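You operate a simulated robot arm through the tools that you are given. There is no shell and no other tool.

You run a simulated robot arm. Do the job below in one go: nothing can be reset, and whatever is moved stays where it is left.

Task
Skim the leaves off barrel two into the leaf tray.
Fine: use the ladle with holes and put it back; close and lock the barrel; spill nothing. Set down upright: ladle with holes.

The check looks at the end state, three seconds after you hand in, the way a careful person would. Anything else that was tipped, shoved, dropped, spilled or broken makes it a failure.

Robot
A 6-joint arm with a two-finger gripper, fixed in place. Base frame: the origin is at the foot of the arm, x ahead of it, y to its left, z up; the work surface is at about z = 820. Lengths are in mm, angles in degrees, forces in N, time in s.
Its first joint turns from -166.0 to 166.0 degrees. Payload 3.43 kg.
The TCP is the grasp point between the finger pads, 20 mm short of the fingertips. In the tool frame z runs along the fingers and y along their closing line. The gripper opens to 190 mm. The gripper's body begins 248 mm behind the TCP.
Orientation is told as [roll, pitch, yaw] about the base's x, y, z axes, in that order, counted from this pose: with the fingers straight down and closing along the base's y, the tool's x points along the base's -x, its y along +y and its z along -z.

Tools
- The arm moves only by the tool send_rows. Its argument "steps" is a list that holds one entry, the list of rows, each a list of 7 numbers: the opening in per cent of the stroke, from 0 (shut) to 100 (fully open), then the shift along the tool's x, y, z in mm, then the turn, a rotation vector about the tool's x, y, z in degrees. In form: [[[jaw, tx, ty, tz, wx, wy, wz], ...]]. A call has 1 to 20 rows; each row is the pose to reach, as a shift and turn from the pose commanded when the call began, along the tool's axes at that moment. Rows are played at 5 a second. More than 50 mm and 8.6 degrees between two rows, or a gripper value outside its range, and nothing of the call is played. Where a pose cannot be reached the arm comes as near as it can. A force on the tool above 50 N (or 10 N above the force at the start of the call, whichever is more), or a blocked arm, ends the call early, and 0.2 s more pass. Each finger travels about 45 mm/s and halts on what it meets, pressing with about 24 N; the grip force reading is that of the motor and also rises with nothing between the fingers. The clock runs only during rows and for 0.2 s after the last one: add rows that repeat a pose to give the fingers time. The reply holds the time, the measured pose of the TCP, the force on the tool along the base axes, the opening and the grip force, in the units named above and with some noise, with the torque about the TCP (base axes, N m) and any sound that the robot's microphone picked up, and new pictures: "views" is both (left out), scene, wrist or none.
- Cameras (640 x 400 px; columns grow to the right, rows downward): "scene" is fixed at [218.7, -649.5, 1464.4]; the picture's right is [-0.78, 0.62, 0.00], its down [0.03, 0.04, -1.00] and it looks along [-0.62, -0.78, -0.05] (base axes); focal length 214 px, centre (320, 200). "wrist" rides on the gripper at [70, -8, -288] in the tool frame; the picture's right is [0.12, 0.99, 0.00], its down [-0.96, 0.12, -0.25] and it looks along [-0.25, 0.03, 0.97] (tool axes); focal length 261 px, centre (320, 200). There is no depth. A picture from a camera that has moved, and an enlarged one, comes with that camera's place and axes in the base frame and with its lens.
- slide_trunk(by): slides the trunk up (or, below 0, down) by that many mm; the arm rides with it, the base frame stays. It gives what a move gives, with no picture.
- inspect(camera, box): a new picture of the part [left, top, right, bottom] of that camera's present view, enlarged. The clock stands still meanwhile.
- hand_in(): hands the job in; it is judged then, once.

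Places have to be worked out from the pictures, the camera data and where the tool is seen. Open the gripper and draw the arm clear of the work before you hand the job in, unless the task says otherwise.

The tools are called after "Request:" as a command line: name --argument value ..., lists and objects as JSON in quotes. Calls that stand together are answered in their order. send_rows: Moves the arm, as the interface text tells. Its arguments: {"type":"object","properties":{"steps":{"type":"array","items":{"type":"array","items":{"type":"array","items":{"type":"number"}}}},"views":{"type":"string","enum":["both","scene","wrist","none"]}},"required":["steps"]} The other tools are called the same way: slide_trunk (by) slides the trunk up or down; inspect (camera, box) takes an enlarged picture of a part of a camera's view; hand_in () hands the job in.

At the start:

```text
time: 0.0
tcp_pos: [788.7, -89.6, 1214.1]
tcp_rot: [0.0, 0.0, 0.0]
contact_force: [0.6, 0.1, -0.8]
wrist_torque: [0.02, 0.0, 0.03]
finger_gap: 190.0
grasp_force: 0.0
trunk travel left (down, up): [-175.0, 65.0]
```

scene: 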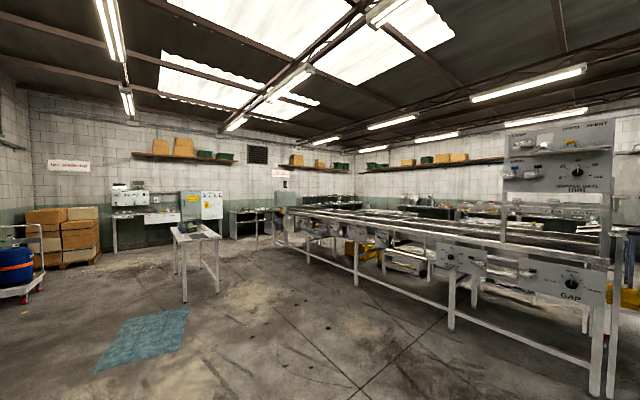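
wrist: 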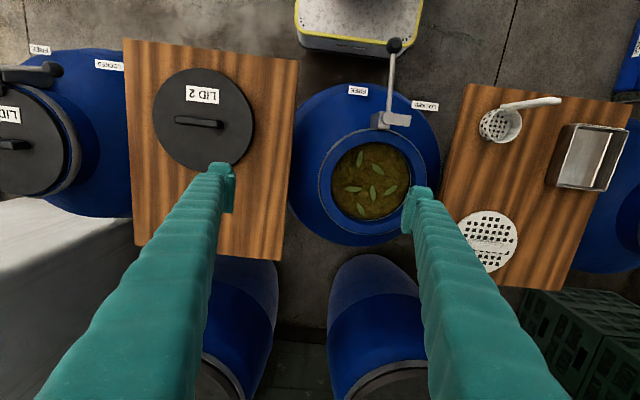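

The wrist view shows the open barrel in the middle with leaves floating, lid 2 on a board to the left, and a board with two skimmers and a tray on the right. I'll enlarge parts of the picture to understand them before moving.

Request:
inspect --camera "wrist" --box '[280, 30, 460, 260]'

Request:
inspect --camera "wrist" --box '[430, 70, 640, 300]'

Request:
inspect --camera "wrist" --box '[0, 20, 300, 260]'

Request:
inspect --camera "scene" --box '[440, 100, 640, 400]'

```text
1.74 times, centred on (370, 145) of wrist
camera zoom: at [717.3, -96.4, 1501.3], right [-0.12, 0.99, 0.0], down [0.96, 0.12, 0.25], along [0.25, 0.03, -0.97], focal length 453 px, centre (233, 296)
```

zoom: 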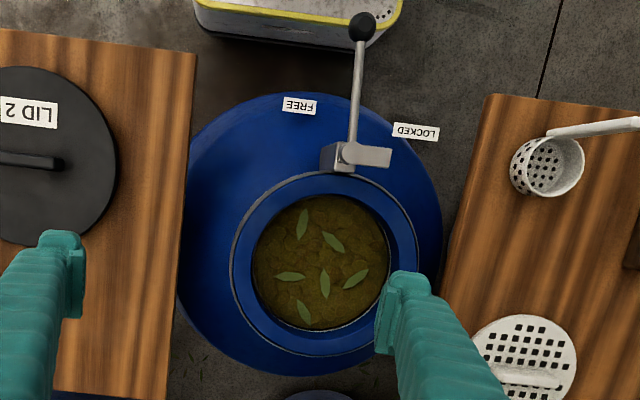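

```text
1.74 times, centred on (535, 185) of wrist
camera zoom: at [717.3, -96.4, 1501.3], right [-0.12, 0.99, 0.0], down [0.96, 0.12, 0.25], along [0.25, 0.03, -0.97], focal length 453 px, centre (-54, 226)
```

zoom: 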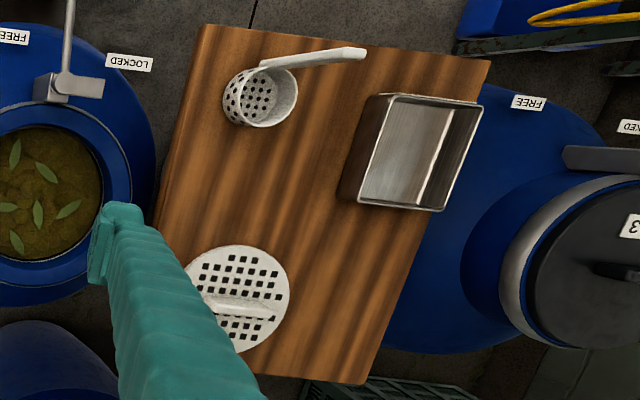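

```text
1.67 times, centred on (150, 140) of wrist
camera zoom: at [717.3, -96.4, 1501.3], right [-0.12, 0.99, 0.0], down [0.96, 0.12, 0.25], along [0.25, 0.03, -0.97], focal length 434 px, centre (603, 300)
```

zoom: 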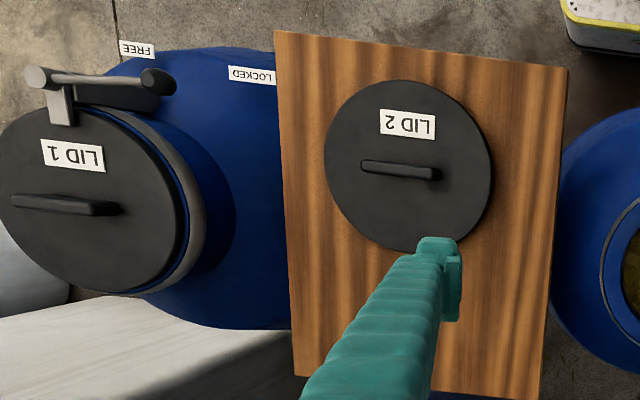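

```text
1.33 times, centred on (540, 250) of scene
camera zoom: at [218.7, -649.5, 1464.4], right [-0.78, 0.62, 0.0], down [0.03, 0.04, -1.0], along [-0.62, -0.78, -0.05], focal length 286 px, centre (27, 133)
```

zoom: 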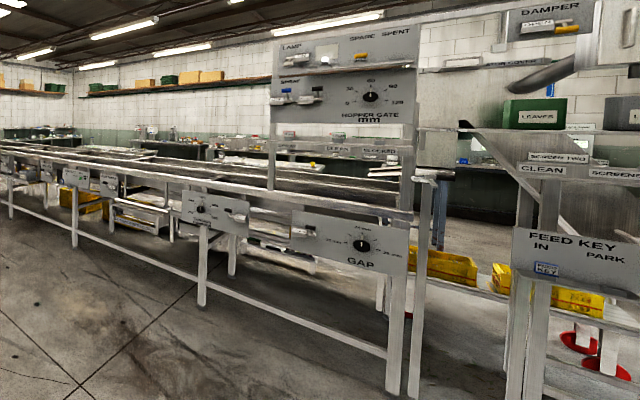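

The overhead view gives rough places: barrel mouth near (830, 50), upright holed ladle near (645, 345), metal tray near (695, 600), lid 2 near (722, -385). I'll move high across toward the ladle side to get a second viewpoint for triangulation.

Request:
send_rows --steps '[[[100, 10, 38, 0, 0, 0, 0], [100, 20, 76, 0, 0, 0, 0], [100, 30, 114, 0, 0, 0, 0], [100, 40, 152, 0, 0, 0, 0], [100, 50, 190, 0, 0, 0, 0], [100, 60, 228, 0, 0, 0, 0], [100, 70, 266, 0, 0, 0, 0], [100, 80, 304, 0, 0, 0, 0], [100, 90, 342, 0, 0, 0, 0], [100, 90, 342, 0, 0, 0, 0]]]' --views "wrist"

```text
time: 2.2
tcp_pos: [698.5, 253.9, 1214.7]
tcp_rot: [-0.1, 0.0, 0.0]
contact_force: [0.8, 0.2, -0.1]
wrist_torque: [0.05, -0.01, 0.0]
finger_gap: 189.9
grasp_force: 0.1
trunk travel left (down, up): [-175.0, 65.0]
camera wrist: at [627.2, 246.7, 1501.6], right [-0.12, 0.99, 0.0], down [0.96, 0.12, 0.25], along [0.25, 0.03, -0.97], focal length 261 px, centre (320, 200)
```

wrist: 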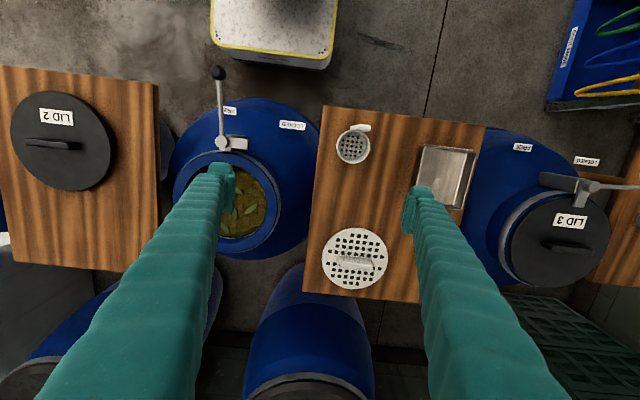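

Request:
inspect --camera "wrist" --box '[310, 100, 490, 210]'

Request:
inspect --camera "wrist" --box '[310, 190, 490, 310]'

Request:
inspect --camera "wrist" --box '[480, 100, 640, 300]'

Request:
inspect --camera "wrist" --box '[160, 60, 330, 270]'

```text
3.56 times, centred on (400, 155) of wrist
camera zoom: at [627.2, 246.7, 1501.6], right [-0.12, 0.99, 0.0], down [0.96, 0.12, 0.25], along [0.25, 0.03, -0.97], focal length 927 px, centre (36, 360)
```

zoom: 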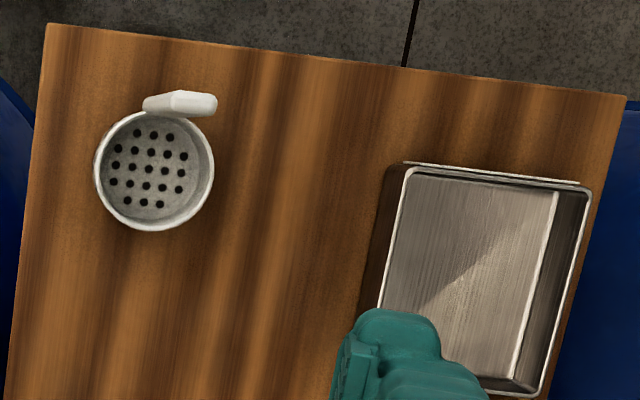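

```text
3.33 times, centred on (400, 250) of wrist
camera zoom: at [627.2, 246.7, 1501.6], right [-0.12, 0.99, 0.0], down [0.96, 0.12, 0.25], along [0.25, 0.03, -0.97], focal length 869 px, centre (53, 33)
```

zoom: 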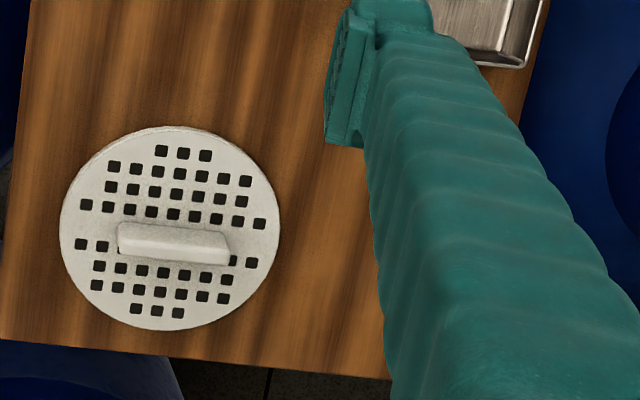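

```text
2.00 times, centred on (560, 200) of wrist
camera zoom: at [627.2, 246.7, 1501.6], right [-0.12, 0.99, 0.0], down [0.96, 0.12, 0.25], along [0.25, 0.03, -0.97], focal length 521 px, centre (-160, 200)
```

zoom: 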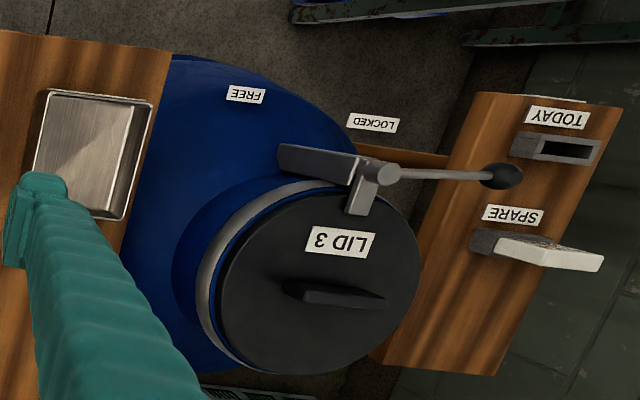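

```text
1.90 times, centred on (245, 165) of wrist
camera zoom: at [627.2, 246.7, 1501.6], right [-0.12, 0.99, 0.0], down [0.96, 0.12, 0.25], along [0.25, 0.03, -0.97], focal length 496 px, centre (463, 267)
```

zoom: 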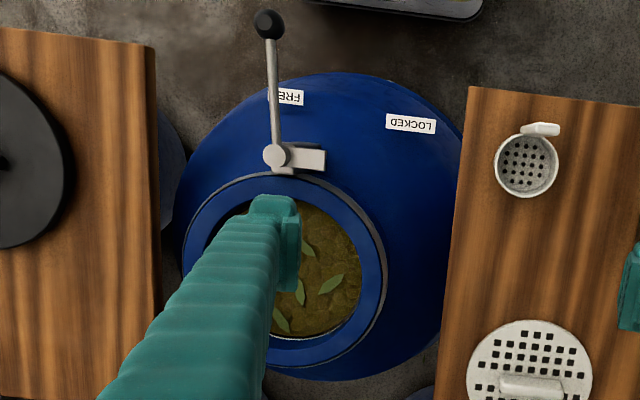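

Both views agree: barrel rim ring near (812, 41, z≈891) with liquid near z≈862, lever pivot near (668, 38, 922) with its ball toward -x (free), ladle cup near (651, 328) with a vertical handle rising to about (608, 335, 986). On the locked barrels 1 and 3 the ball points to +y. Next I turn the wrist 90° and come lower over the ladle for a closer look.

Request:
send_rows --steps '[[[100, 6, 7, 8, 0, 0, -8.2], [100, 12, 14, 16, 0, 0, -16.4], [100, 18, 21, 24, 0, 0, -24.6], [100, 24, 28, 32, 0, 0, -32.8], [100, 30, 35, 40, 0, 0, -41], [100, 36, 42, 48, 0, 0, -49.2], [100, 42, 49, 56, 0, 0, -57.4], [100, 48, 56, 64, 0, 0, -65.6], [100, 54, 63, 72, 0, 0, -73.8], [100, 60, 70, 80, 0, 0, -82], [100, 68, 76, 90, 0, 0, -90], [100, 68, 76, 90, 0, 0, -90]]]' --views "wrist"

```text
time: 4.8
tcp_pos: [629.8, 329.7, 1123.1]
tcp_rot: [0.1, 0.0, 90.1]
contact_force: [-0.4, -0.4, 0.1]
wrist_torque: [-0.01, 0.02, -0.02]
finger_gap: 189.9
grasp_force: 0.0
trunk travel left (down, up): [-175.0, 65.0]
camera wrist: at [638.2, 259.6, 1411.2], right [-0.99, -0.12, 0.0], down [-0.12, 0.96, 0.25], along [-0.03, 0.25, -0.97], focal length 261 px, centre (320, 200)
```

wrist: 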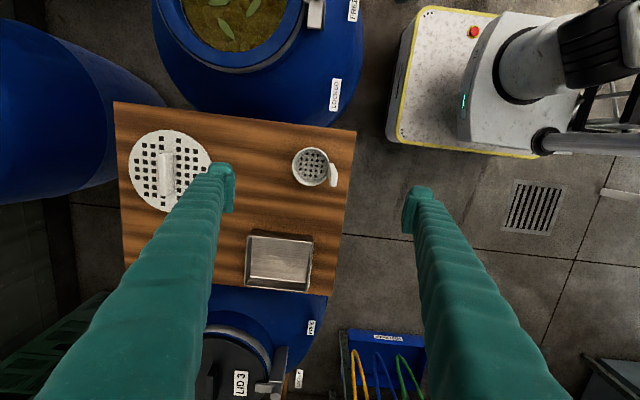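

Yaw 90 is reached and the ladle is in clear view. I'll enlarge it and the tray.

Request:
inspect --camera "wrist" --box '[270, 130, 370, 200]'

Request:
inspect --camera "wrist" --box '[230, 210, 340, 310]'

Request:
inspect --camera "wrist" --box '[140, 0, 370, 120]'

```text
5.71 times, centred on (320, 165) of wrist
camera zoom: at [638.2, 259.6, 1411.2], right [-0.99, -0.12, 0.0], down [-0.12, 0.96, 0.25], along [-0.03, 0.25, -0.97], focal length 1489 px, centre (320, 400)
```

zoom: 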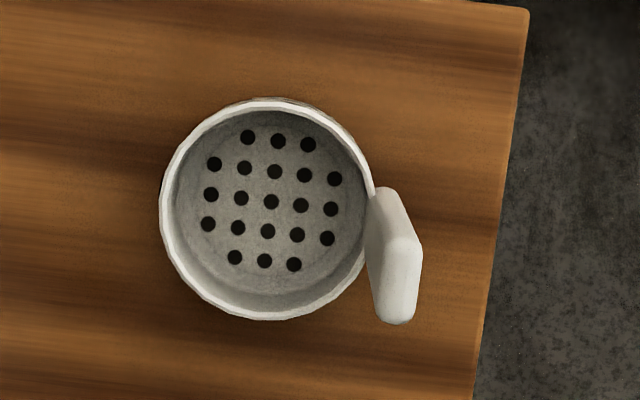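

```text
4.00 times, centred on (285, 260) of wrist
camera zoom: at [638.2, 259.6, 1411.2], right [-0.99, -0.12, 0.0], down [-0.12, 0.96, 0.25], along [-0.03, 0.25, -0.97], focal length 1043 px, centre (460, -40)
```

zoom: 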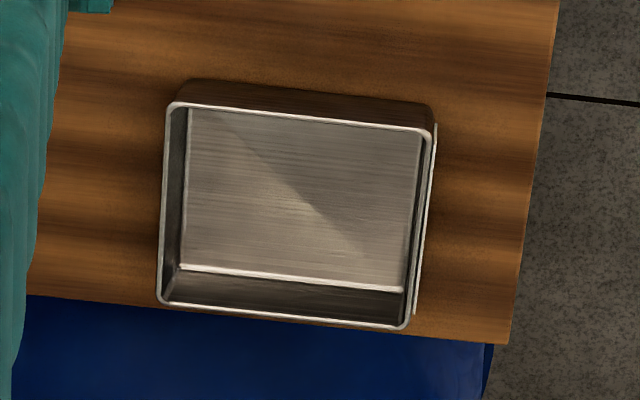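

```text
2.78 times, centred on (255, 60) of wrist
camera zoom: at [638.2, 259.6, 1411.2], right [-0.99, -0.12, 0.0], down [-0.12, 0.96, 0.25], along [-0.03, 0.25, -0.97], focal length 725 px, centre (501, 590)
```

zoom: 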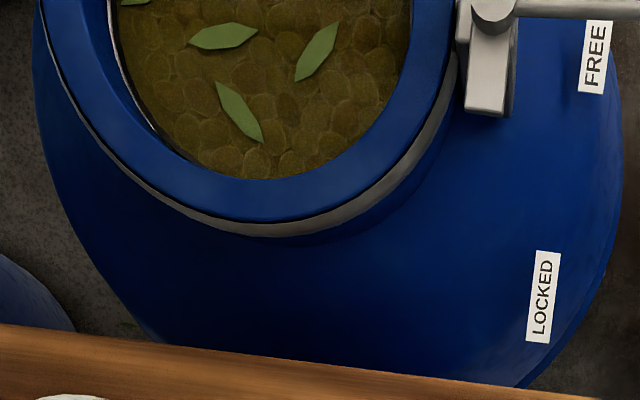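

The ladle is axis-aligned: cup at about (649, 329), handle at about (606.5, 331) with top z≈986, roughly 10 mm thick in x. The tray is centred near (699, 565), rim z≈864, about 155 x 128. I'll tilt the gripper 30° (body toward +y), narrow the opening, and hover above the handle.

Request:
send_rows --steps '[[[85, 0, 4, 6, 0, 5, 0], [70, 0, 8, 14, 0, 10, 0], [60, -1, 12, 22, 0, 15, 0], [50, -1, 16, 32, 0, 20, 0], [40, -1, 20, 42, 0, 25, 0], [34, -1, 23, 52, 0, 30, 0], [34, -1, 23, 63, 0, 30, 0], [34, -1, 23, 63, 0, 30, 0], [34, -1, 23, 63, 0, 30, 0], [34, -1, 23, 63, 0, 30, 0]]]' --views "wrist"

```text
time: 7.0
tcp_pos: [605.5, 330.5, 1060.0]
tcp_rot: [0.0, 30.0, 90.0]
contact_force: [0.2, 0.4, -1.1]
wrist_torque: [0.01, 0.03, -0.04]
finger_gap: 64.7
grasp_force: 0.1
trunk travel left (down, up): [-175.0, 65.0]
camera wrist: at [614.5, 413.7, 1344.5], right [-0.99, -0.1, 0.06], down [-0.12, 0.96, -0.27], along [-0.03, -0.27, -0.96], focal length 261 px, centre (320, 200)
```

wrist: 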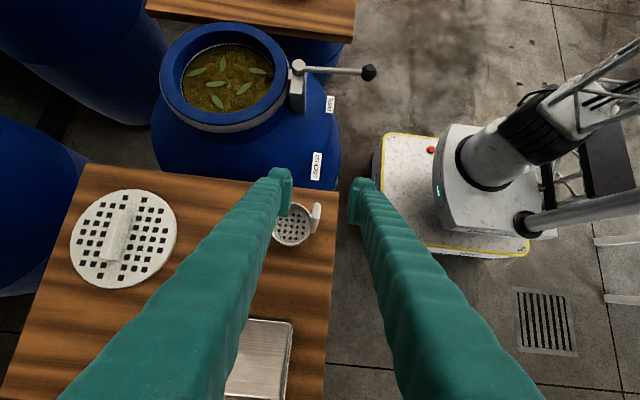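

The handle top projects right between the fingertips. I'll lower straight down around the handle to TCP z≈960.

Request:
send_rows --steps '[[[34, -12.5, -0.5, 21.7, 0, 0, 0], [34, -25, -1, 43.3, 0, 0, 0], [34, -37.5, -1, 65, 0, 0, 0], [34, -50, -1, 86.6, 0, 0, 0], [34, -50, -1, 86.6, 0, 0, 0]]]' --views "wrist"

Request:
inspect --camera "wrist" --box '[240, 140, 400, 280]'

```text
time: 8.2
tcp_pos: [607.7, 329.6, 962.5]
tcp_rot: [0.0, 30.0, 90.1]
contact_force: [0.0, -0.5, -0.6]
wrist_torque: [0.01, -0.01, 0.0]
finger_gap: 64.6
grasp_force: 0.1
trunk travel left (down, up): [-175.0, 65.0]
camera wrist: at [615.9, 413.9, 1244.8], right [-0.99, -0.1, 0.06], down [-0.12, 0.96, -0.27], along [-0.03, -0.27, -0.96], focal length 261 px, centre (320, 200)
```

wrist: 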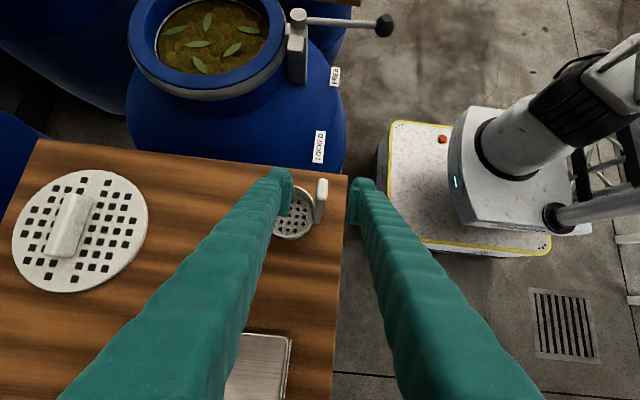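

```text
2.86 times, centred on (320, 210) of wrist
camera zoom: at [615.9, 413.9, 1244.8], right [-0.99, -0.1, 0.06], down [-0.12, 0.96, -0.27], along [-0.03, -0.27, -0.96], focal length 745 px, centre (320, 171)
```

zoom: 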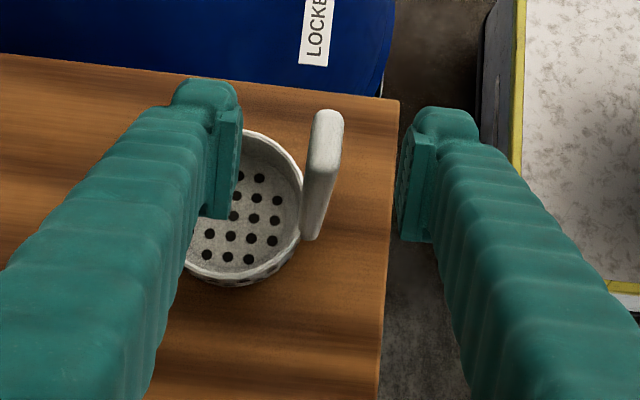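

The handle sits midway between the pads. I close on it.

Request:
send_rows --steps '[[[20, 0, 0, 0, 0, 0, 0], [10, 0, 0, 0, 0, 0, 0], [0, 0, 0, 0, 0, 0, 0], [0, 0, 0, 0, 0, 0, 0], [0, 0, 0, 0, 0, 0, 0], [0, 0, 0, 0, 0, 0, 0]]]' --views "wrist"

Request:
inspect --camera "wrist" --box '[240, 140, 400, 280]'

```text
time: 9.6
tcp_pos: [608.4, 330.0, 960.3]
tcp_rot: [-0.1, 30.0, 90.0]
contact_force: [0.2, 0.8, 1.1]
wrist_torque: [0.0, 0.0, 0.02]
finger_gap: 10.8
grasp_force: 24.1
trunk travel left (down, up): [-175.0, 65.0]
camera wrist: at [615.9, 413.9, 1245.0], right [-0.99, -0.1, 0.06], down [-0.12, 0.96, -0.27], along [-0.03, -0.27, -0.96], focal length 261 px, centre (320, 200)
```

wrist: 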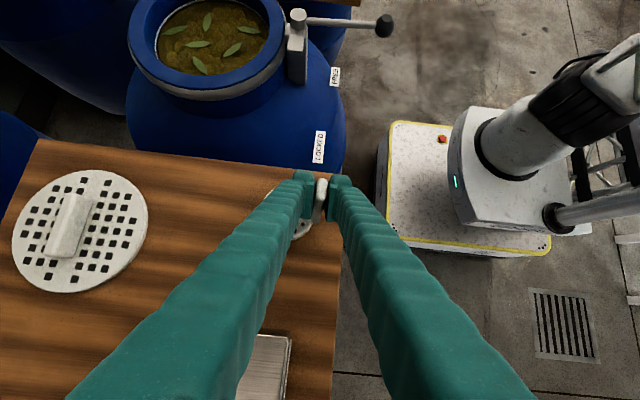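

```text
2.86 times, centred on (320, 210) of wrist
camera zoom: at [615.9, 413.9, 1245.0], right [-0.99, -0.1, 0.06], down [-0.12, 0.96, -0.27], along [-0.03, -0.27, -0.96], focal length 745 px, centre (320, 171)
```

zoom: 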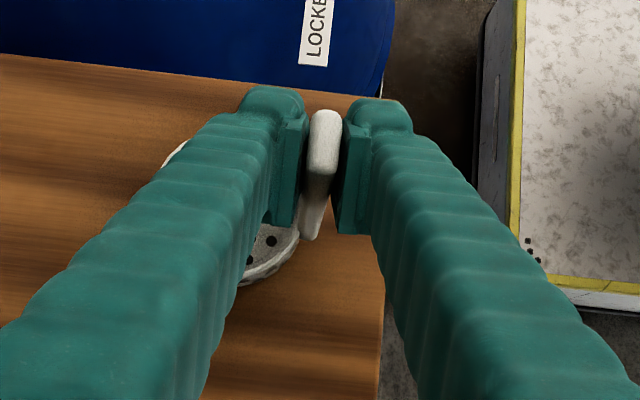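

The grip holds a 10.8 mm thickness at 24 N. I lift straight up 140 mm and check that the ladle comes along.

Request:
send_rows --steps '[[[0, 5, 0, -8.7, 0, 0, 0], [0, 15, 0, -26, 0, 0, 0], [0, 28, 0, -48.5, 0, 0, 0], [0, 42, 0, -72.7, 0, 0, 0], [0, 56, 0, -97, 0, 0, 0], [0, 70, 0, -121.2, 0, 0, 0], [0, 70, 0, -121.2, 0, 0, 0]]]' --views "wrist"

Request:
inspect --camera "wrist" --box '[200, 100, 440, 300]'

```text
time: 11.2
tcp_pos: [609.4, 330.7, 1100.2]
tcp_rot: [0.1, 30.0, 89.9]
contact_force: [0.1, -0.1, -0.9]
wrist_torque: [0.01, 0.0, 0.04]
finger_gap: 10.7
grasp_force: 23.9
trunk travel left (down, up): [-175.0, 65.0]
camera wrist: at [616.2, 414.5, 1384.8], right [-0.99, -0.1, 0.06], down [-0.12, 0.96, -0.27], along [-0.03, -0.27, -0.96], focal length 261 px, centre (320, 200)
```

wrist: 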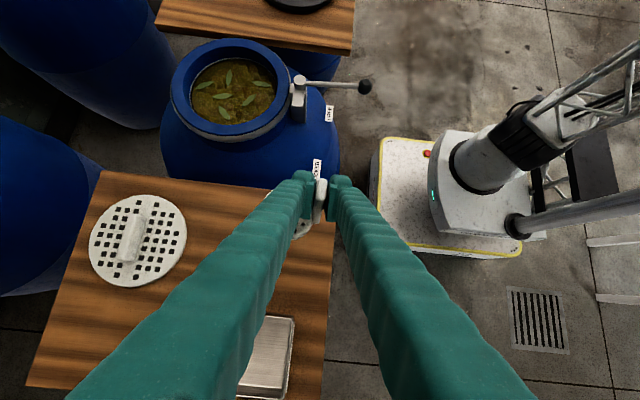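

```text
2.00 times, centred on (320, 200) of wrist
camera zoom: at [616.2, 414.5, 1384.8], right [-0.99, -0.1, 0.06], down [-0.12, 0.96, -0.27], along [-0.03, -0.27, -0.96], focal length 521 px, centre (320, 200)
```

zoom: 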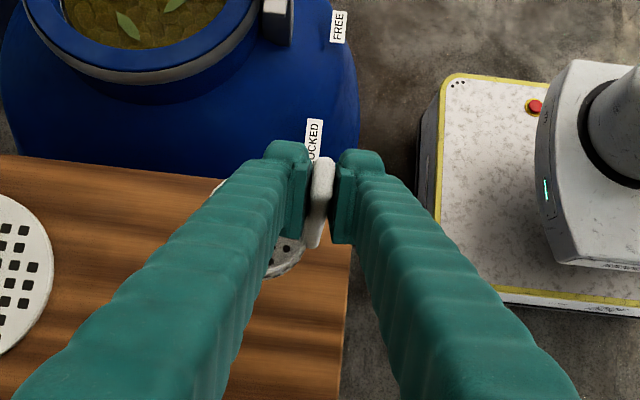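

The ladle rises with the gripper. Before moving on, I enlarge the barrel mouth to fix the leaves' positions.

Request:
inspect --camera "wrist" --box '[150, 30, 390, 180]'

Request:
inspect --camera "wrist" --box '[180, 50, 290, 130]'

```text
2.67 times, centred on (270, 105) of wrist
camera zoom: at [616.2, 414.5, 1384.8], right [-0.99, -0.1, 0.06], down [-0.12, 0.96, -0.27], along [-0.03, -0.27, -0.96], focal length 695 px, centre (453, 453)
```

zoom: 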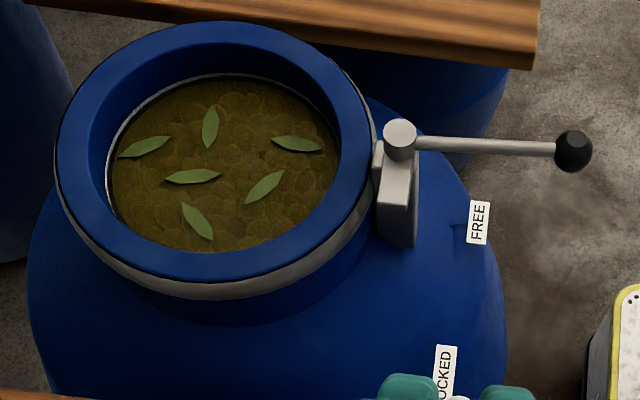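

```text
5.00 times, centred on (235, 90) of wrist
camera zoom: at [616.2, 414.5, 1384.8], right [-0.99, -0.1, 0.06], down [-0.12, 0.96, -0.27], along [-0.03, -0.27, -0.96], focal length 1303 px, centre (745, 750)
```

zoom: 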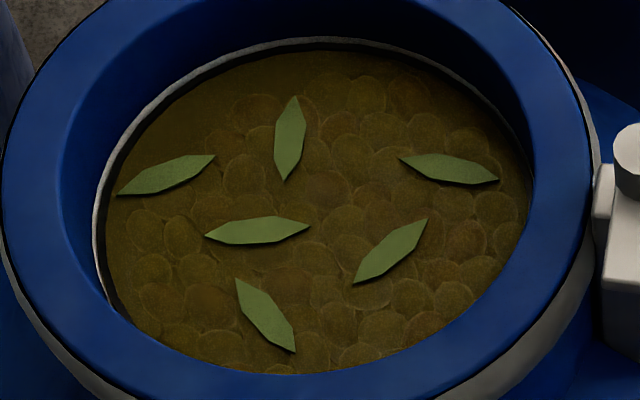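

All six leaves are located (about (893,29), (842,1), (766,6), (846,52), (785,54), (834,95)); the mouth centre is near (818, 42) with about 95 mm inner radius. I carry the upright ladle over to the barrel, stopping above the least crowded spot near (809, -8).

Request:
send_rows --steps '[[[0, 14, -8, 8, 0, 0, 0], [0, 42, -23, 24, 0, 0, 0], [0, 72, -39, 41.6, 0, 0, 0], [0, 102, -55.5, 58.9, 0, 0, 0], [0, 132, -71.8, 76.2, 0, 0, 0], [0, 162, -88, 93.5, 0, 0, 0], [0, 192, -104.4, 110.9, 0, 0, 0], [0, 222, -120.8, 128.2, 0, 0, 0], [0, 250, -136, 144.3, 0, 0, 0], [0, 274, -149, 158.2, 0, 0, 0], [0, 292.3, -159, 168.8, 0, 0, 0], [0, 292.3, -159, 168.8, 0, 0, 0]]]' --views "wrist"

Request:
inspect --camera "wrist" --box '[160, 100, 480, 300]'

```text
time: 13.8
tcp_pos: [767.6, -6.6, 1100.9]
tcp_rot: [0.0, 30.1, 90.0]
contact_force: [0.3, -0.3, -1.2]
wrist_torque: [0.0, 0.0, 0.02]
finger_gap: 10.9
grasp_force: 24.2
trunk travel left (down, up): [-175.0, 65.0]
camera wrist: at [775.9, 76.8, 1385.1], right [-0.99, -0.1, 0.06], down [-0.12, 0.96, -0.27], along [-0.03, -0.27, -0.96], focal length 261 px, centre (320, 200)
```

wrist: 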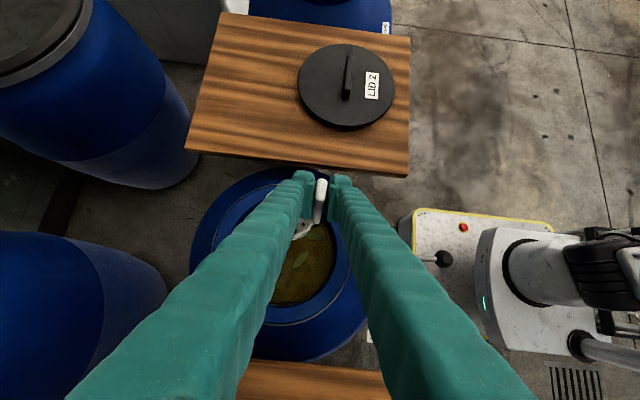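

```text
2.00 times, centred on (320, 200) of wrist
camera zoom: at [775.9, 76.8, 1385.1], right [-0.99, -0.1, 0.06], down [-0.12, 0.96, -0.27], along [-0.03, -0.27, -0.96], focal length 521 px, centre (320, 200)
```

zoom: 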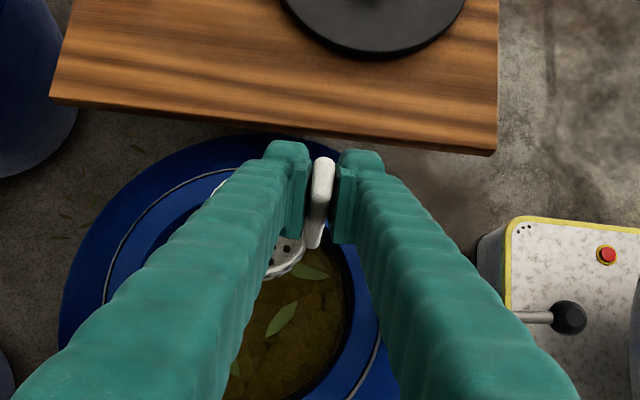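

The ladle is over the mouth, though the fingers hide part of the view. I lower it flat to just above the liquid, then in small steps while watching the force.

Request:
send_rows --steps '[[[0, -12, 0, 20.8, 0, 0, 0], [0, -27, 0, 46.8, 0, 0, 0], [0, -40, 0, 69.3, 0, 0, 0], [0, -45, 0, 77.9, 0, 0, 0], [0, -48, 0, 83.1, 0, 0, 0], [0, -51, 0, 88.3, 0, 0, 0]]]' --views "wrist"

Request:
inspect --camera "wrist" --box '[200, 120, 440, 280]'

```text
time: 15.2
tcp_pos: [768.0, -7.3, 996.7]
tcp_rot: [0.0, 30.0, 90.0]
contact_force: [0.4, -0.6, -0.4]
wrist_torque: [0.01, 0.0, 0.0]
finger_gap: 10.8
grasp_force: 23.8
trunk travel left (down, up): [-175.0, 65.0]
camera wrist: at [775.2, 76.3, 1282.4], right [-0.99, -0.1, 0.06], down [-0.12, 0.96, -0.27], along [-0.03, -0.27, -0.96], focal length 261 px, centre (320, 200)
```

wrist: 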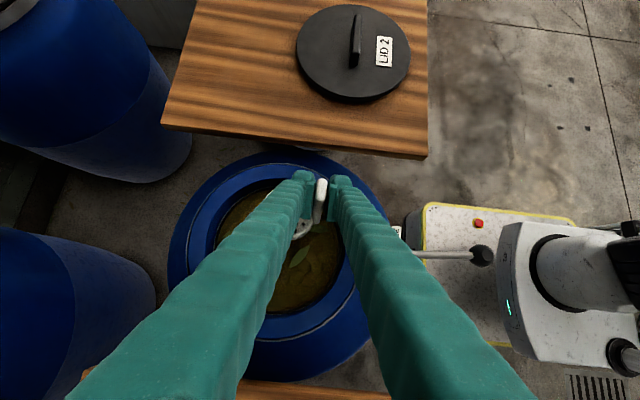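

```text
2.50 times, centred on (320, 200) of wrist
camera zoom: at [775.2, 76.3, 1282.4], right [-0.99, -0.1, 0.06], down [-0.12, 0.96, -0.27], along [-0.03, -0.27, -0.96], focal length 652 px, centre (320, 200)
```

zoom: 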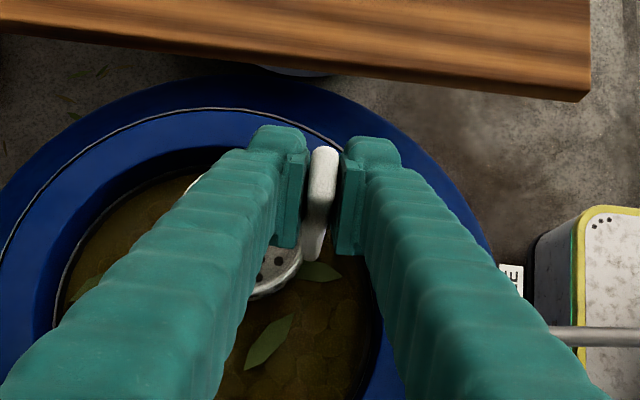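

Cup bottom is about at the surface, no contact force yet. I continue lowering in small steps to about 40 mm immersion.

Request:
send_rows --steps '[[[0, -3, 0, 5.2, 0, 0, 0], [0, -6, 0, 10.4, 0, 0, 0], [0, -9, 0, 15.6, 0, 0, 0], [0, -12, 0, 20.8, 0, 0, 0], [0, -15, 0, 26, 0, 0, 0], [0, -18, 0, 31.2, 0, 0, 0]]]' --views "wrist"

Request:
inspect --camera "wrist" --box '[200, 120, 440, 320]'

```text
time: 16.6
tcp_pos: [768.3, -7.0, 962.7]
tcp_rot: [0.0, 29.9, 90.0]
contact_force: [0.4, -0.2, -0.1]
wrist_torque: [0.01, -0.01, -0.01]
finger_gap: 10.7
grasp_force: 24.4
trunk travel left (down, up): [-175.0, 65.0]
camera wrist: at [775.5, 76.5, 1246.6], right [-0.99, -0.1, 0.06], down [-0.12, 0.96, -0.27], along [-0.03, -0.27, -0.96], focal length 261 px, centre (320, 200)
```

wrist: 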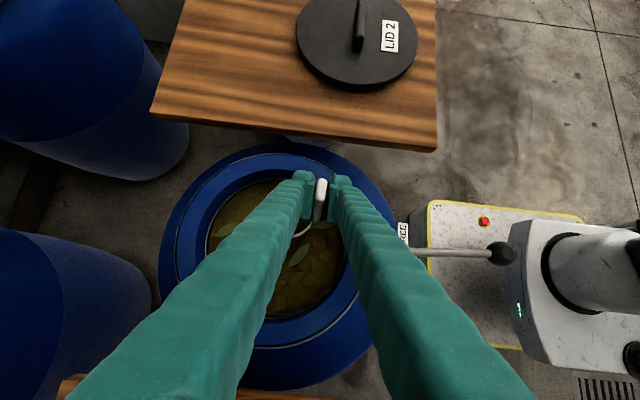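

```text
2.00 times, centred on (320, 220) of wrist
camera zoom: at [775.5, 76.5, 1246.6], right [-0.99, -0.1, 0.06], down [-0.12, 0.96, -0.27], along [-0.03, -0.27, -0.96], focal length 521 px, centre (320, 160)
```

zoom: 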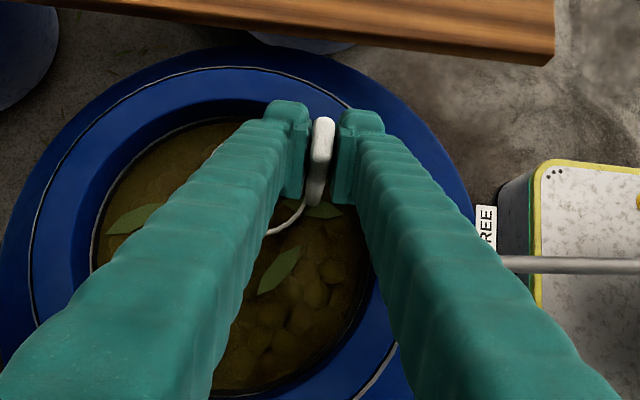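

Request:
inspect --camera "wrist" --box '[270, 190, 370, 290]'

```text
4.00 times, centred on (320, 240) of wrist
camera zoom: at [775.5, 76.5, 1246.6], right [-0.99, -0.1, 0.06], down [-0.12, 0.96, -0.27], along [-0.03, -0.27, -0.96], focal length 1043 px, centre (320, 40)
```

zoom: 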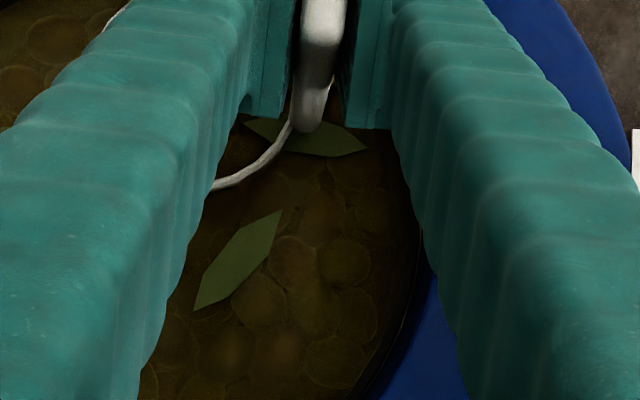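

At 40 mm immersion there is no resistance, and leaf 3 near the handle has not been disturbed. I sink the rim below the surface here, then glide underwater to beneath the three leaves around (861, 27).

Request:
send_rows --steps '[[[0, -6, 0, 10.8, 0, 0, 0], [0, -12.5, 0, 21.7, 0, 0, 0], [0, -12.5, -13, 21.7, 0, 0, 0], [0, -12.5, -26, 21.7, 0, 0, 0], [0, -12.5, -39, 21.7, 0, 0, 0], [0, -12.5, -52, 21.7, 0, 0, 0], [0, -22.6, -52, 15.9, 0, 0, 0], [0, -32.7, -52, 10, 0, 0, 0], [0, -42.8, -52, 4.2, 0, 0, 0], [0, -42.8, -52, 4.2, 0, 0, 0]]]' --views "wrist"

Request:
inspect --camera "wrist" --box '[220, 120, 420, 320]'

```text
time: 18.8
tcp_pos: [819.8, 28.2, 937.9]
tcp_rot: [0.1, 30.0, 90.1]
contact_force: [-0.8, -1.7, 4.1]
wrist_torque: [-0.13, -0.02, 0.0]
finger_gap: 10.7
grasp_force: 23.9
trunk travel left (down, up): [-175.0, 65.0]
camera wrist: at [827.0, 112.1, 1221.9], right [-0.99, -0.1, 0.06], down [-0.12, 0.96, -0.27], along [-0.03, -0.27, -0.96], focal length 261 px, centre (320, 200)
```

wrist: 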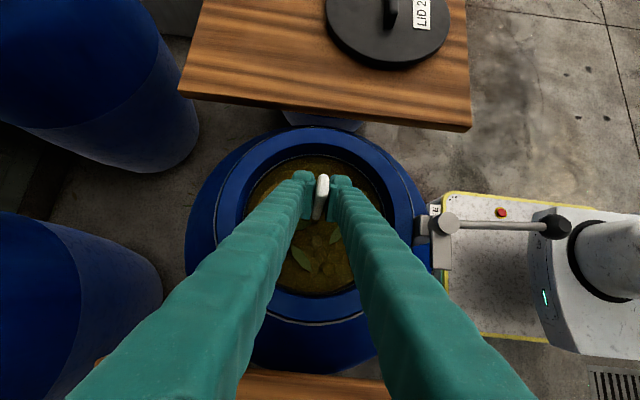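

```text
2.00 times, centred on (320, 220) of wrist
camera zoom: at [827.0, 112.1, 1221.9], right [-0.99, -0.1, 0.06], down [-0.12, 0.96, -0.27], along [-0.03, -0.27, -0.96], focal length 521 px, centre (320, 160)
```

zoom: 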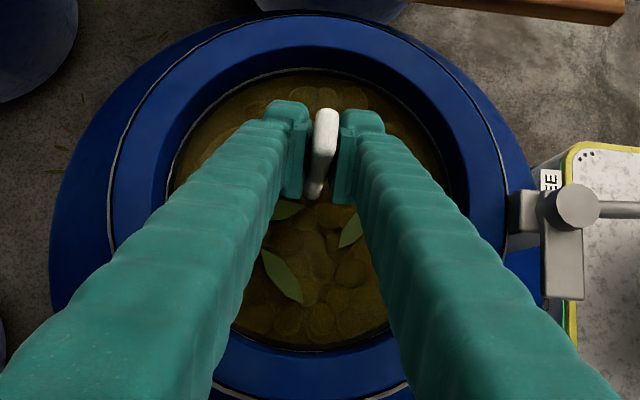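

There is a small 4 N upward force, perhaps the olive bed under the cup. I hold one step to see if it persists.

Request:
send_rows --steps '[[[0, 0, 0, 0, 0, 0, 0], [0, 0, 0, 0, 0, 0, 0]]]' --views "wrist"

Request:
inspect --camera "wrist" --box '[260, 150, 380, 260]'

```text
time: 19.4
tcp_pos: [819.4, 28.9, 938.1]
tcp_rot: [0.0, 30.0, 90.0]
contact_force: [0.0, 0.1, 1.1]
wrist_torque: [0.0, -0.02, -0.01]
finger_gap: 11.0
grasp_force: 23.9
trunk travel left (down, up): [-175.0, 65.0]
camera wrist: at [827.0, 112.2, 1222.0], right [-0.99, -0.1, 0.06], down [-0.12, 0.96, -0.27], along [-0.03, -0.27, -0.96], focal length 261 px, centre (320, 200)
```

wrist: 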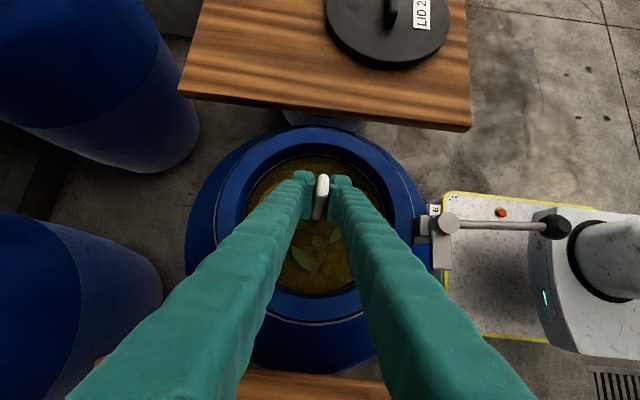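

```text
3.64 times, centred on (320, 205) of wrist
camera zoom: at [827.0, 112.2, 1222.0], right [-0.99, -0.1, 0.06], down [-0.12, 0.96, -0.27], along [-0.03, -0.27, -0.96], focal length 948 px, centre (320, 182)
```

zoom: 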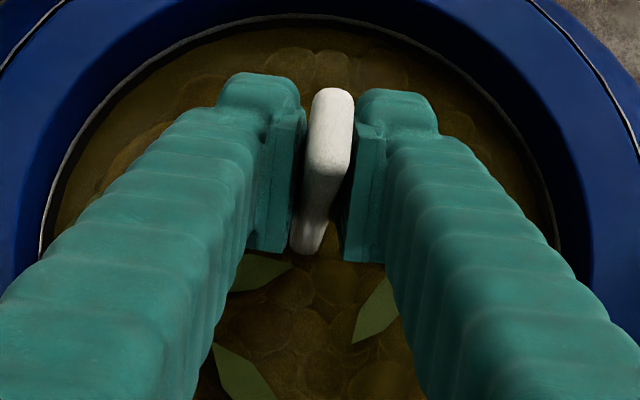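

The force was transient; the rim is submerged and the leaves are still in place. I lift slowly and straight up until the cup bottom is just clear of the liquid, letting it drain.

Request:
send_rows --steps '[[[0, 2, 0, -3.5, 0, 0, 0], [0, 4, 0, -6.9, 0, 0, 0], [0, 6, 0, -10.4, 0, 0, 0], [0, 9, 0, -15.6, 0, 0, 0], [0, 12, 0, -20.8, 0, 0, 0], [0, 16, 0, -27.7, 0, 0, 0], [0, 20, 0, -34.6, 0, 0, 0], [0, 25, 0, -43.3, 0, 0, 0], [0, 30, 0, -52, 0, 0, 0], [0, 35, 0, -60.6, 0, 0, 0], [0, 39, 0, -67.5, 0, 0, 0], [0, 39, 0, -67.5, 0, 0, 0]]]' --views "wrist"

Request:
inspect --camera "wrist" --box '[220, 120, 420, 320]'

```text
time: 22.0
tcp_pos: [820.3, 26.9, 1016.2]
tcp_rot: [0.0, 30.0, 90.0]
contact_force: [0.3, -0.6, -0.8]
wrist_torque: [0.0, 0.0, 0.03]
finger_gap: 11.0
grasp_force: 24.1
trunk travel left (down, up): [-175.0, 65.0]
camera wrist: at [826.8, 111.7, 1300.1], right [-0.99, -0.1, 0.06], down [-0.12, 0.96, -0.27], along [-0.03, -0.27, -0.96], focal length 261 px, centre (320, 200)
```

wrist: 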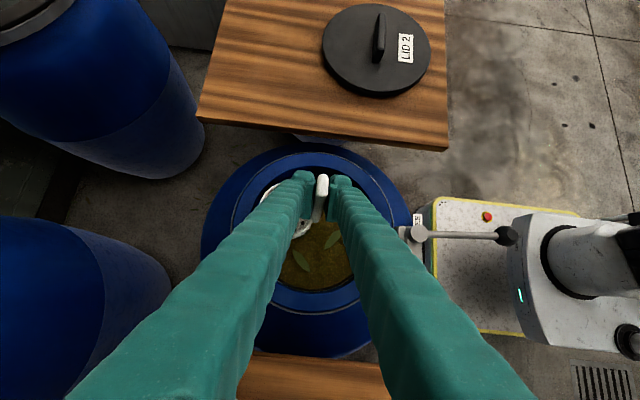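

```text
2.00 times, centred on (320, 220) of wrist
camera zoom: at [826.8, 111.7, 1300.1], right [-0.99, -0.1, 0.06], down [-0.12, 0.96, -0.27], along [-0.03, -0.27, -0.96], focal length 521 px, centre (320, 160)
```

zoom: 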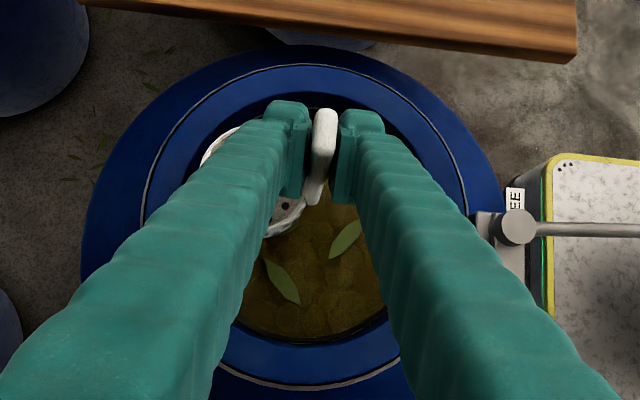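

Leaf 4 is no longer in the barrel view while leaves 5 and 6 remain, so the scoop seems to work. I let the ladle drain over the barrel for a few seconds, then raise it further.

Request:
send_rows --steps '[[[0, 0, 0, 0, 0, 0, 0], [0, 0, 0, 0, 0, 0, 0], [0, 0, 0, 0, 0, 0, 0], [0, 0, 0, 0, 0, 0, 0], [0, 0, 0, 0, 0, 0, 0], [0, 0, 0, 0, 0, 0, 0], [0, 0, 0, 0, 0, 0, 0], [0, 0, 0, 0, 0, 0, 0], [0, 0, 0, 0, 0, 0, 0], [0, 0, 0, 0, 0, 0, 0], [0, 0, 0, 0, 0, 0, 0], [0, 0, 0, 0, 0, 0, 0], [0, 6, 0, -10.4, 0, 0, 0], [0, 14, 0, -24.2, 0, 0, 0], [0, 24, 0, -41.6, 0, 0, 0], [0, 33, 0, -57.2, 0, 0, 0], [0, 40, 0, -69.3, 0, 0, 0], [0, 40, 0, -69.3, 0, 0, 0]]]' --views "wrist"

Request:
inspect --camera "wrist" --box '[220, 120, 420, 320]'

```text
time: 25.8
tcp_pos: [819.1, 28.1, 1095.9]
tcp_rot: [0.0, 30.0, 90.1]
contact_force: [0.2, -1.3, -1.0]
wrist_torque: [0.0, 0.03, 0.01]
finger_gap: 10.6
grasp_force: 23.8
trunk travel left (down, up): [-175.0, 65.0]
camera wrist: at [827.0, 111.6, 1379.8], right [-0.99, -0.1, 0.06], down [-0.12, 0.96, -0.27], along [-0.03, -0.27, -0.96], focal length 261 px, centre (320, 200)
```

wrist: 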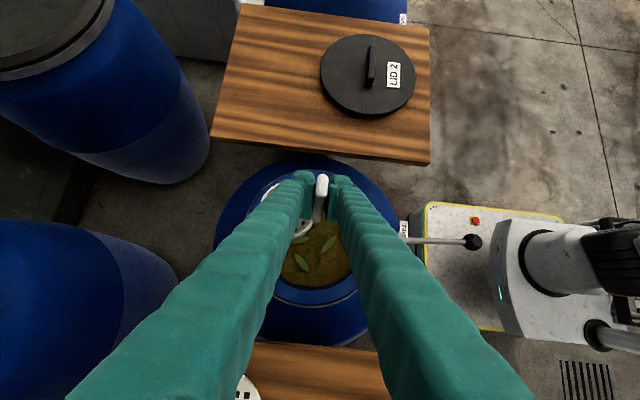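

```text
2.00 times, centred on (320, 220) of wrist
camera zoom: at [827.0, 111.6, 1379.8], right [-0.99, -0.1, 0.06], down [-0.12, 0.96, -0.27], along [-0.03, -0.27, -0.96], focal length 521 px, centre (320, 160)
```

zoom: 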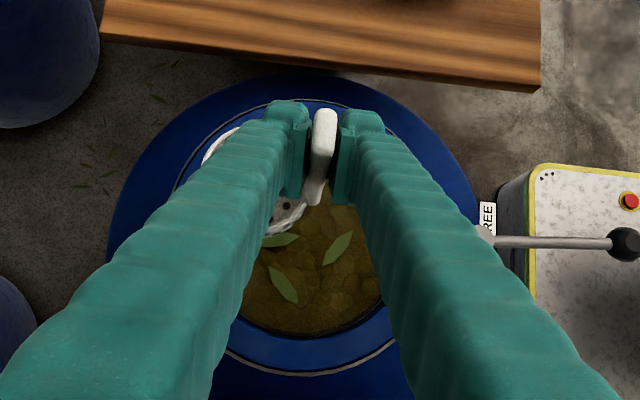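

Leaf 4 is visible again below the cup, so it may not have been caught. I move back toward +y to get an unobstructed view of the barrel.

Request:
send_rows --steps '[[[0, -15, 9, -9, 0, 0, 0], [0, -45, 27, -26, 0, 0, 0], [0, -80, 48, -46, 0, 0, 0], [0, -115, 70, -66, 0, 0, 0], [0, -150, 91, -87, 0, 0, 0], [0, -185, 113, -107, 0, 0, 0], [0, -220, 134, -127, 0, 0, 0], [0, -247, 151, -143, 0, 0, 0], [0, -261.5, 160, -151, 0, 0, 0], [0, -261.5, 160, -151, 0, 0, 0]]]' --views "wrist"

Request:
inspect --camera "wrist" --box '[200, 40, 340, 140]'

```text
time: 28.0
tcp_pos: [659.8, 329.4, 1096.6]
tcp_rot: [0.0, 30.0, 90.0]
contact_force: [0.7, 0.0, -1.4]
wrist_torque: [0.01, 0.02, 0.01]
finger_gap: 10.8
grasp_force: 24.1
trunk travel left (down, up): [-175.0, 65.0]
camera wrist: at [666.8, 413.5, 1380.1], right [-0.99, -0.1, 0.06], down [-0.12, 0.96, -0.27], along [-0.03, -0.27, -0.96], focal length 261 px, centre (320, 200)
```

wrist: 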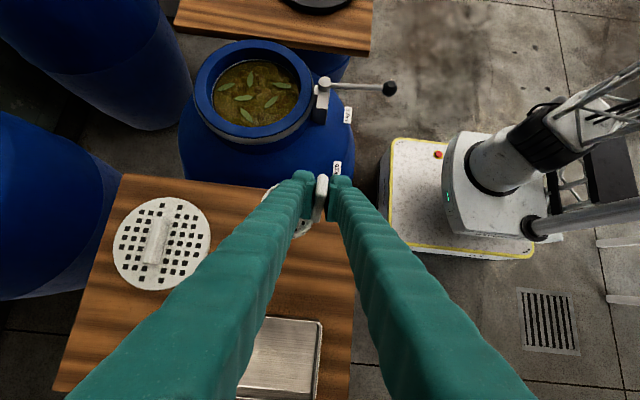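

```text
4.00 times, centred on (270, 90) of wrist
camera zoom: at [666.8, 413.5, 1380.1], right [-0.99, -0.1, 0.06], down [-0.12, 0.96, -0.27], along [-0.03, -0.27, -0.96], focal length 1043 px, centre (520, 640)
```

zoom: 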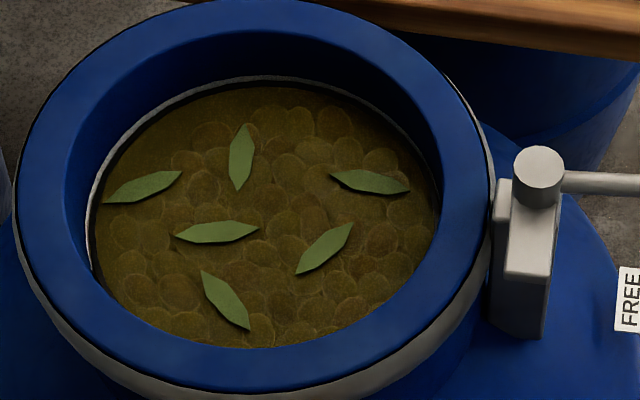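

None of the three leaves was taken and none moved, so each probably has to be well inside the bowl. I'll centre the cup exactly on leaf 4 (846, 52) and dip deeper this time.

Request:
send_rows --steps '[[[0, 12, -7, 7, 0, 0, 0], [0, 40, -24, 23, 0, 0, 0], [0, 72, -43.5, 41.6, 0, 0, 0], [0, 104, -63, 60, 0, 0, 0], [0, 136, -82, 78.6, 0, 0, 0], [0, 168, -101.6, 97, 0, 0, 0], [0, 200, -121, 115.5, 0, 0, 0], [0, 226, -136.7, 130.6, 0, 0, 0], [0, 239.4, -144.8, 138.3, 0, 0, 0], [0, 229, -144.8, 156, 0, 0, 0], [0, 214, -144.8, 182, 0, 0, 0], [0, 199, -144.8, 208, 0, 0, 0], [0, 193.6, -144.8, 217.6, 0, 0, 0], [0, 193.6, -144.8, 217.6, 0, 0, 0]]]' --views "none"

```text
time: 31.0
tcp_pos: [804.6, 51.7, 1002.8]
tcp_rot: [0.0, 30.1, 90.0]
contact_force: [-0.1, -0.1, -1.7]
wrist_torque: [0.01, 0.02, 0.0]
finger_gap: 10.9
grasp_force: 24.4
trunk travel left (down, up): [-175.0, 65.0]
```

The cup hovers over leaf 4 at TCP (804.6, 52, 1004). I lower it slowly to a rim depth of about 18 mm.

Request:
send_rows --steps '[[[0, -4, 0, 6.9, 0, 0, 0], [0, -8, 0, 13.9, 0, 0, 0], [0, -13, 0, 22.5, 0, 0, 0], [0, -18, 0, 31.2, 0, 0, 0], [0, -23, 0, 39.8, 0, 0, 0], [0, -28, 0, 48.5, 0, 0, 0], [0, -33, 0, 57.2, 0, 0, 0], [0, -38, 0, 65.8, 0, 0, 0], [0, -38, 0, 65.8, 0, 0, 0], [0, -38, 0, 65.8, 0, 0, 0]]]' --views "wrist"

Request:
inspect --camera "wrist" --box '[220, 120, 420, 320]'

```text
time: 33.2
tcp_pos: [803.8, 53.2, 930.1]
tcp_rot: [-0.1, 30.0, 90.0]
contact_force: [-3.0, -0.1, 17.5]
wrist_torque: [-0.08, -0.02, -0.02]
finger_gap: 10.8
grasp_force: 23.7
trunk travel left (down, up): [-175.0, 65.0]
camera wrist: at [811.3, 136.6, 1212.9], right [-0.99, -0.1, 0.06], down [-0.12, 0.96, -0.27], along [-0.03, -0.27, -0.96], focal length 261 px, centre (320, 200)
```

wrist: 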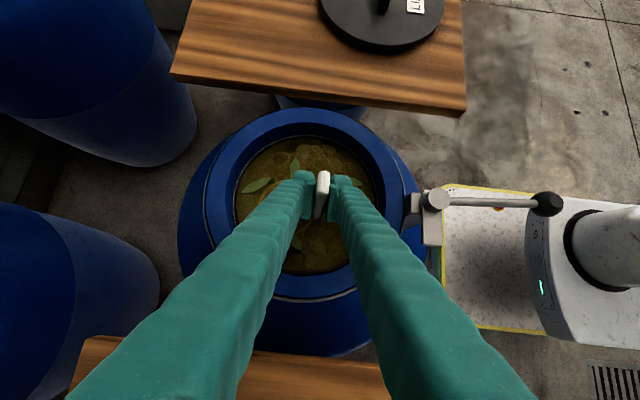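

```text
2.00 times, centred on (320, 220) of wrist
camera zoom: at [811.3, 136.6, 1212.9], right [-0.99, -0.1, 0.06], down [-0.12, 0.96, -0.27], along [-0.03, -0.27, -0.96], focal length 521 px, centre (320, 160)
```

zoom: 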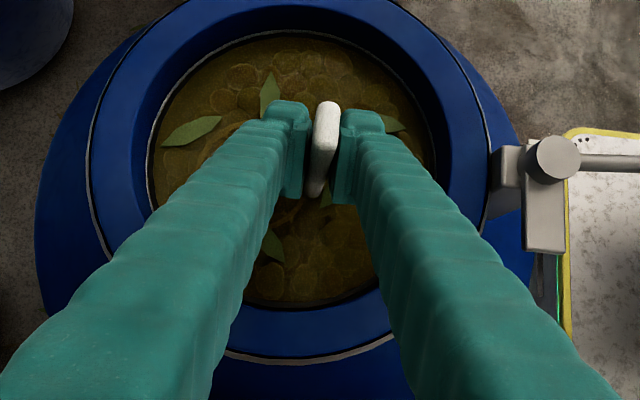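

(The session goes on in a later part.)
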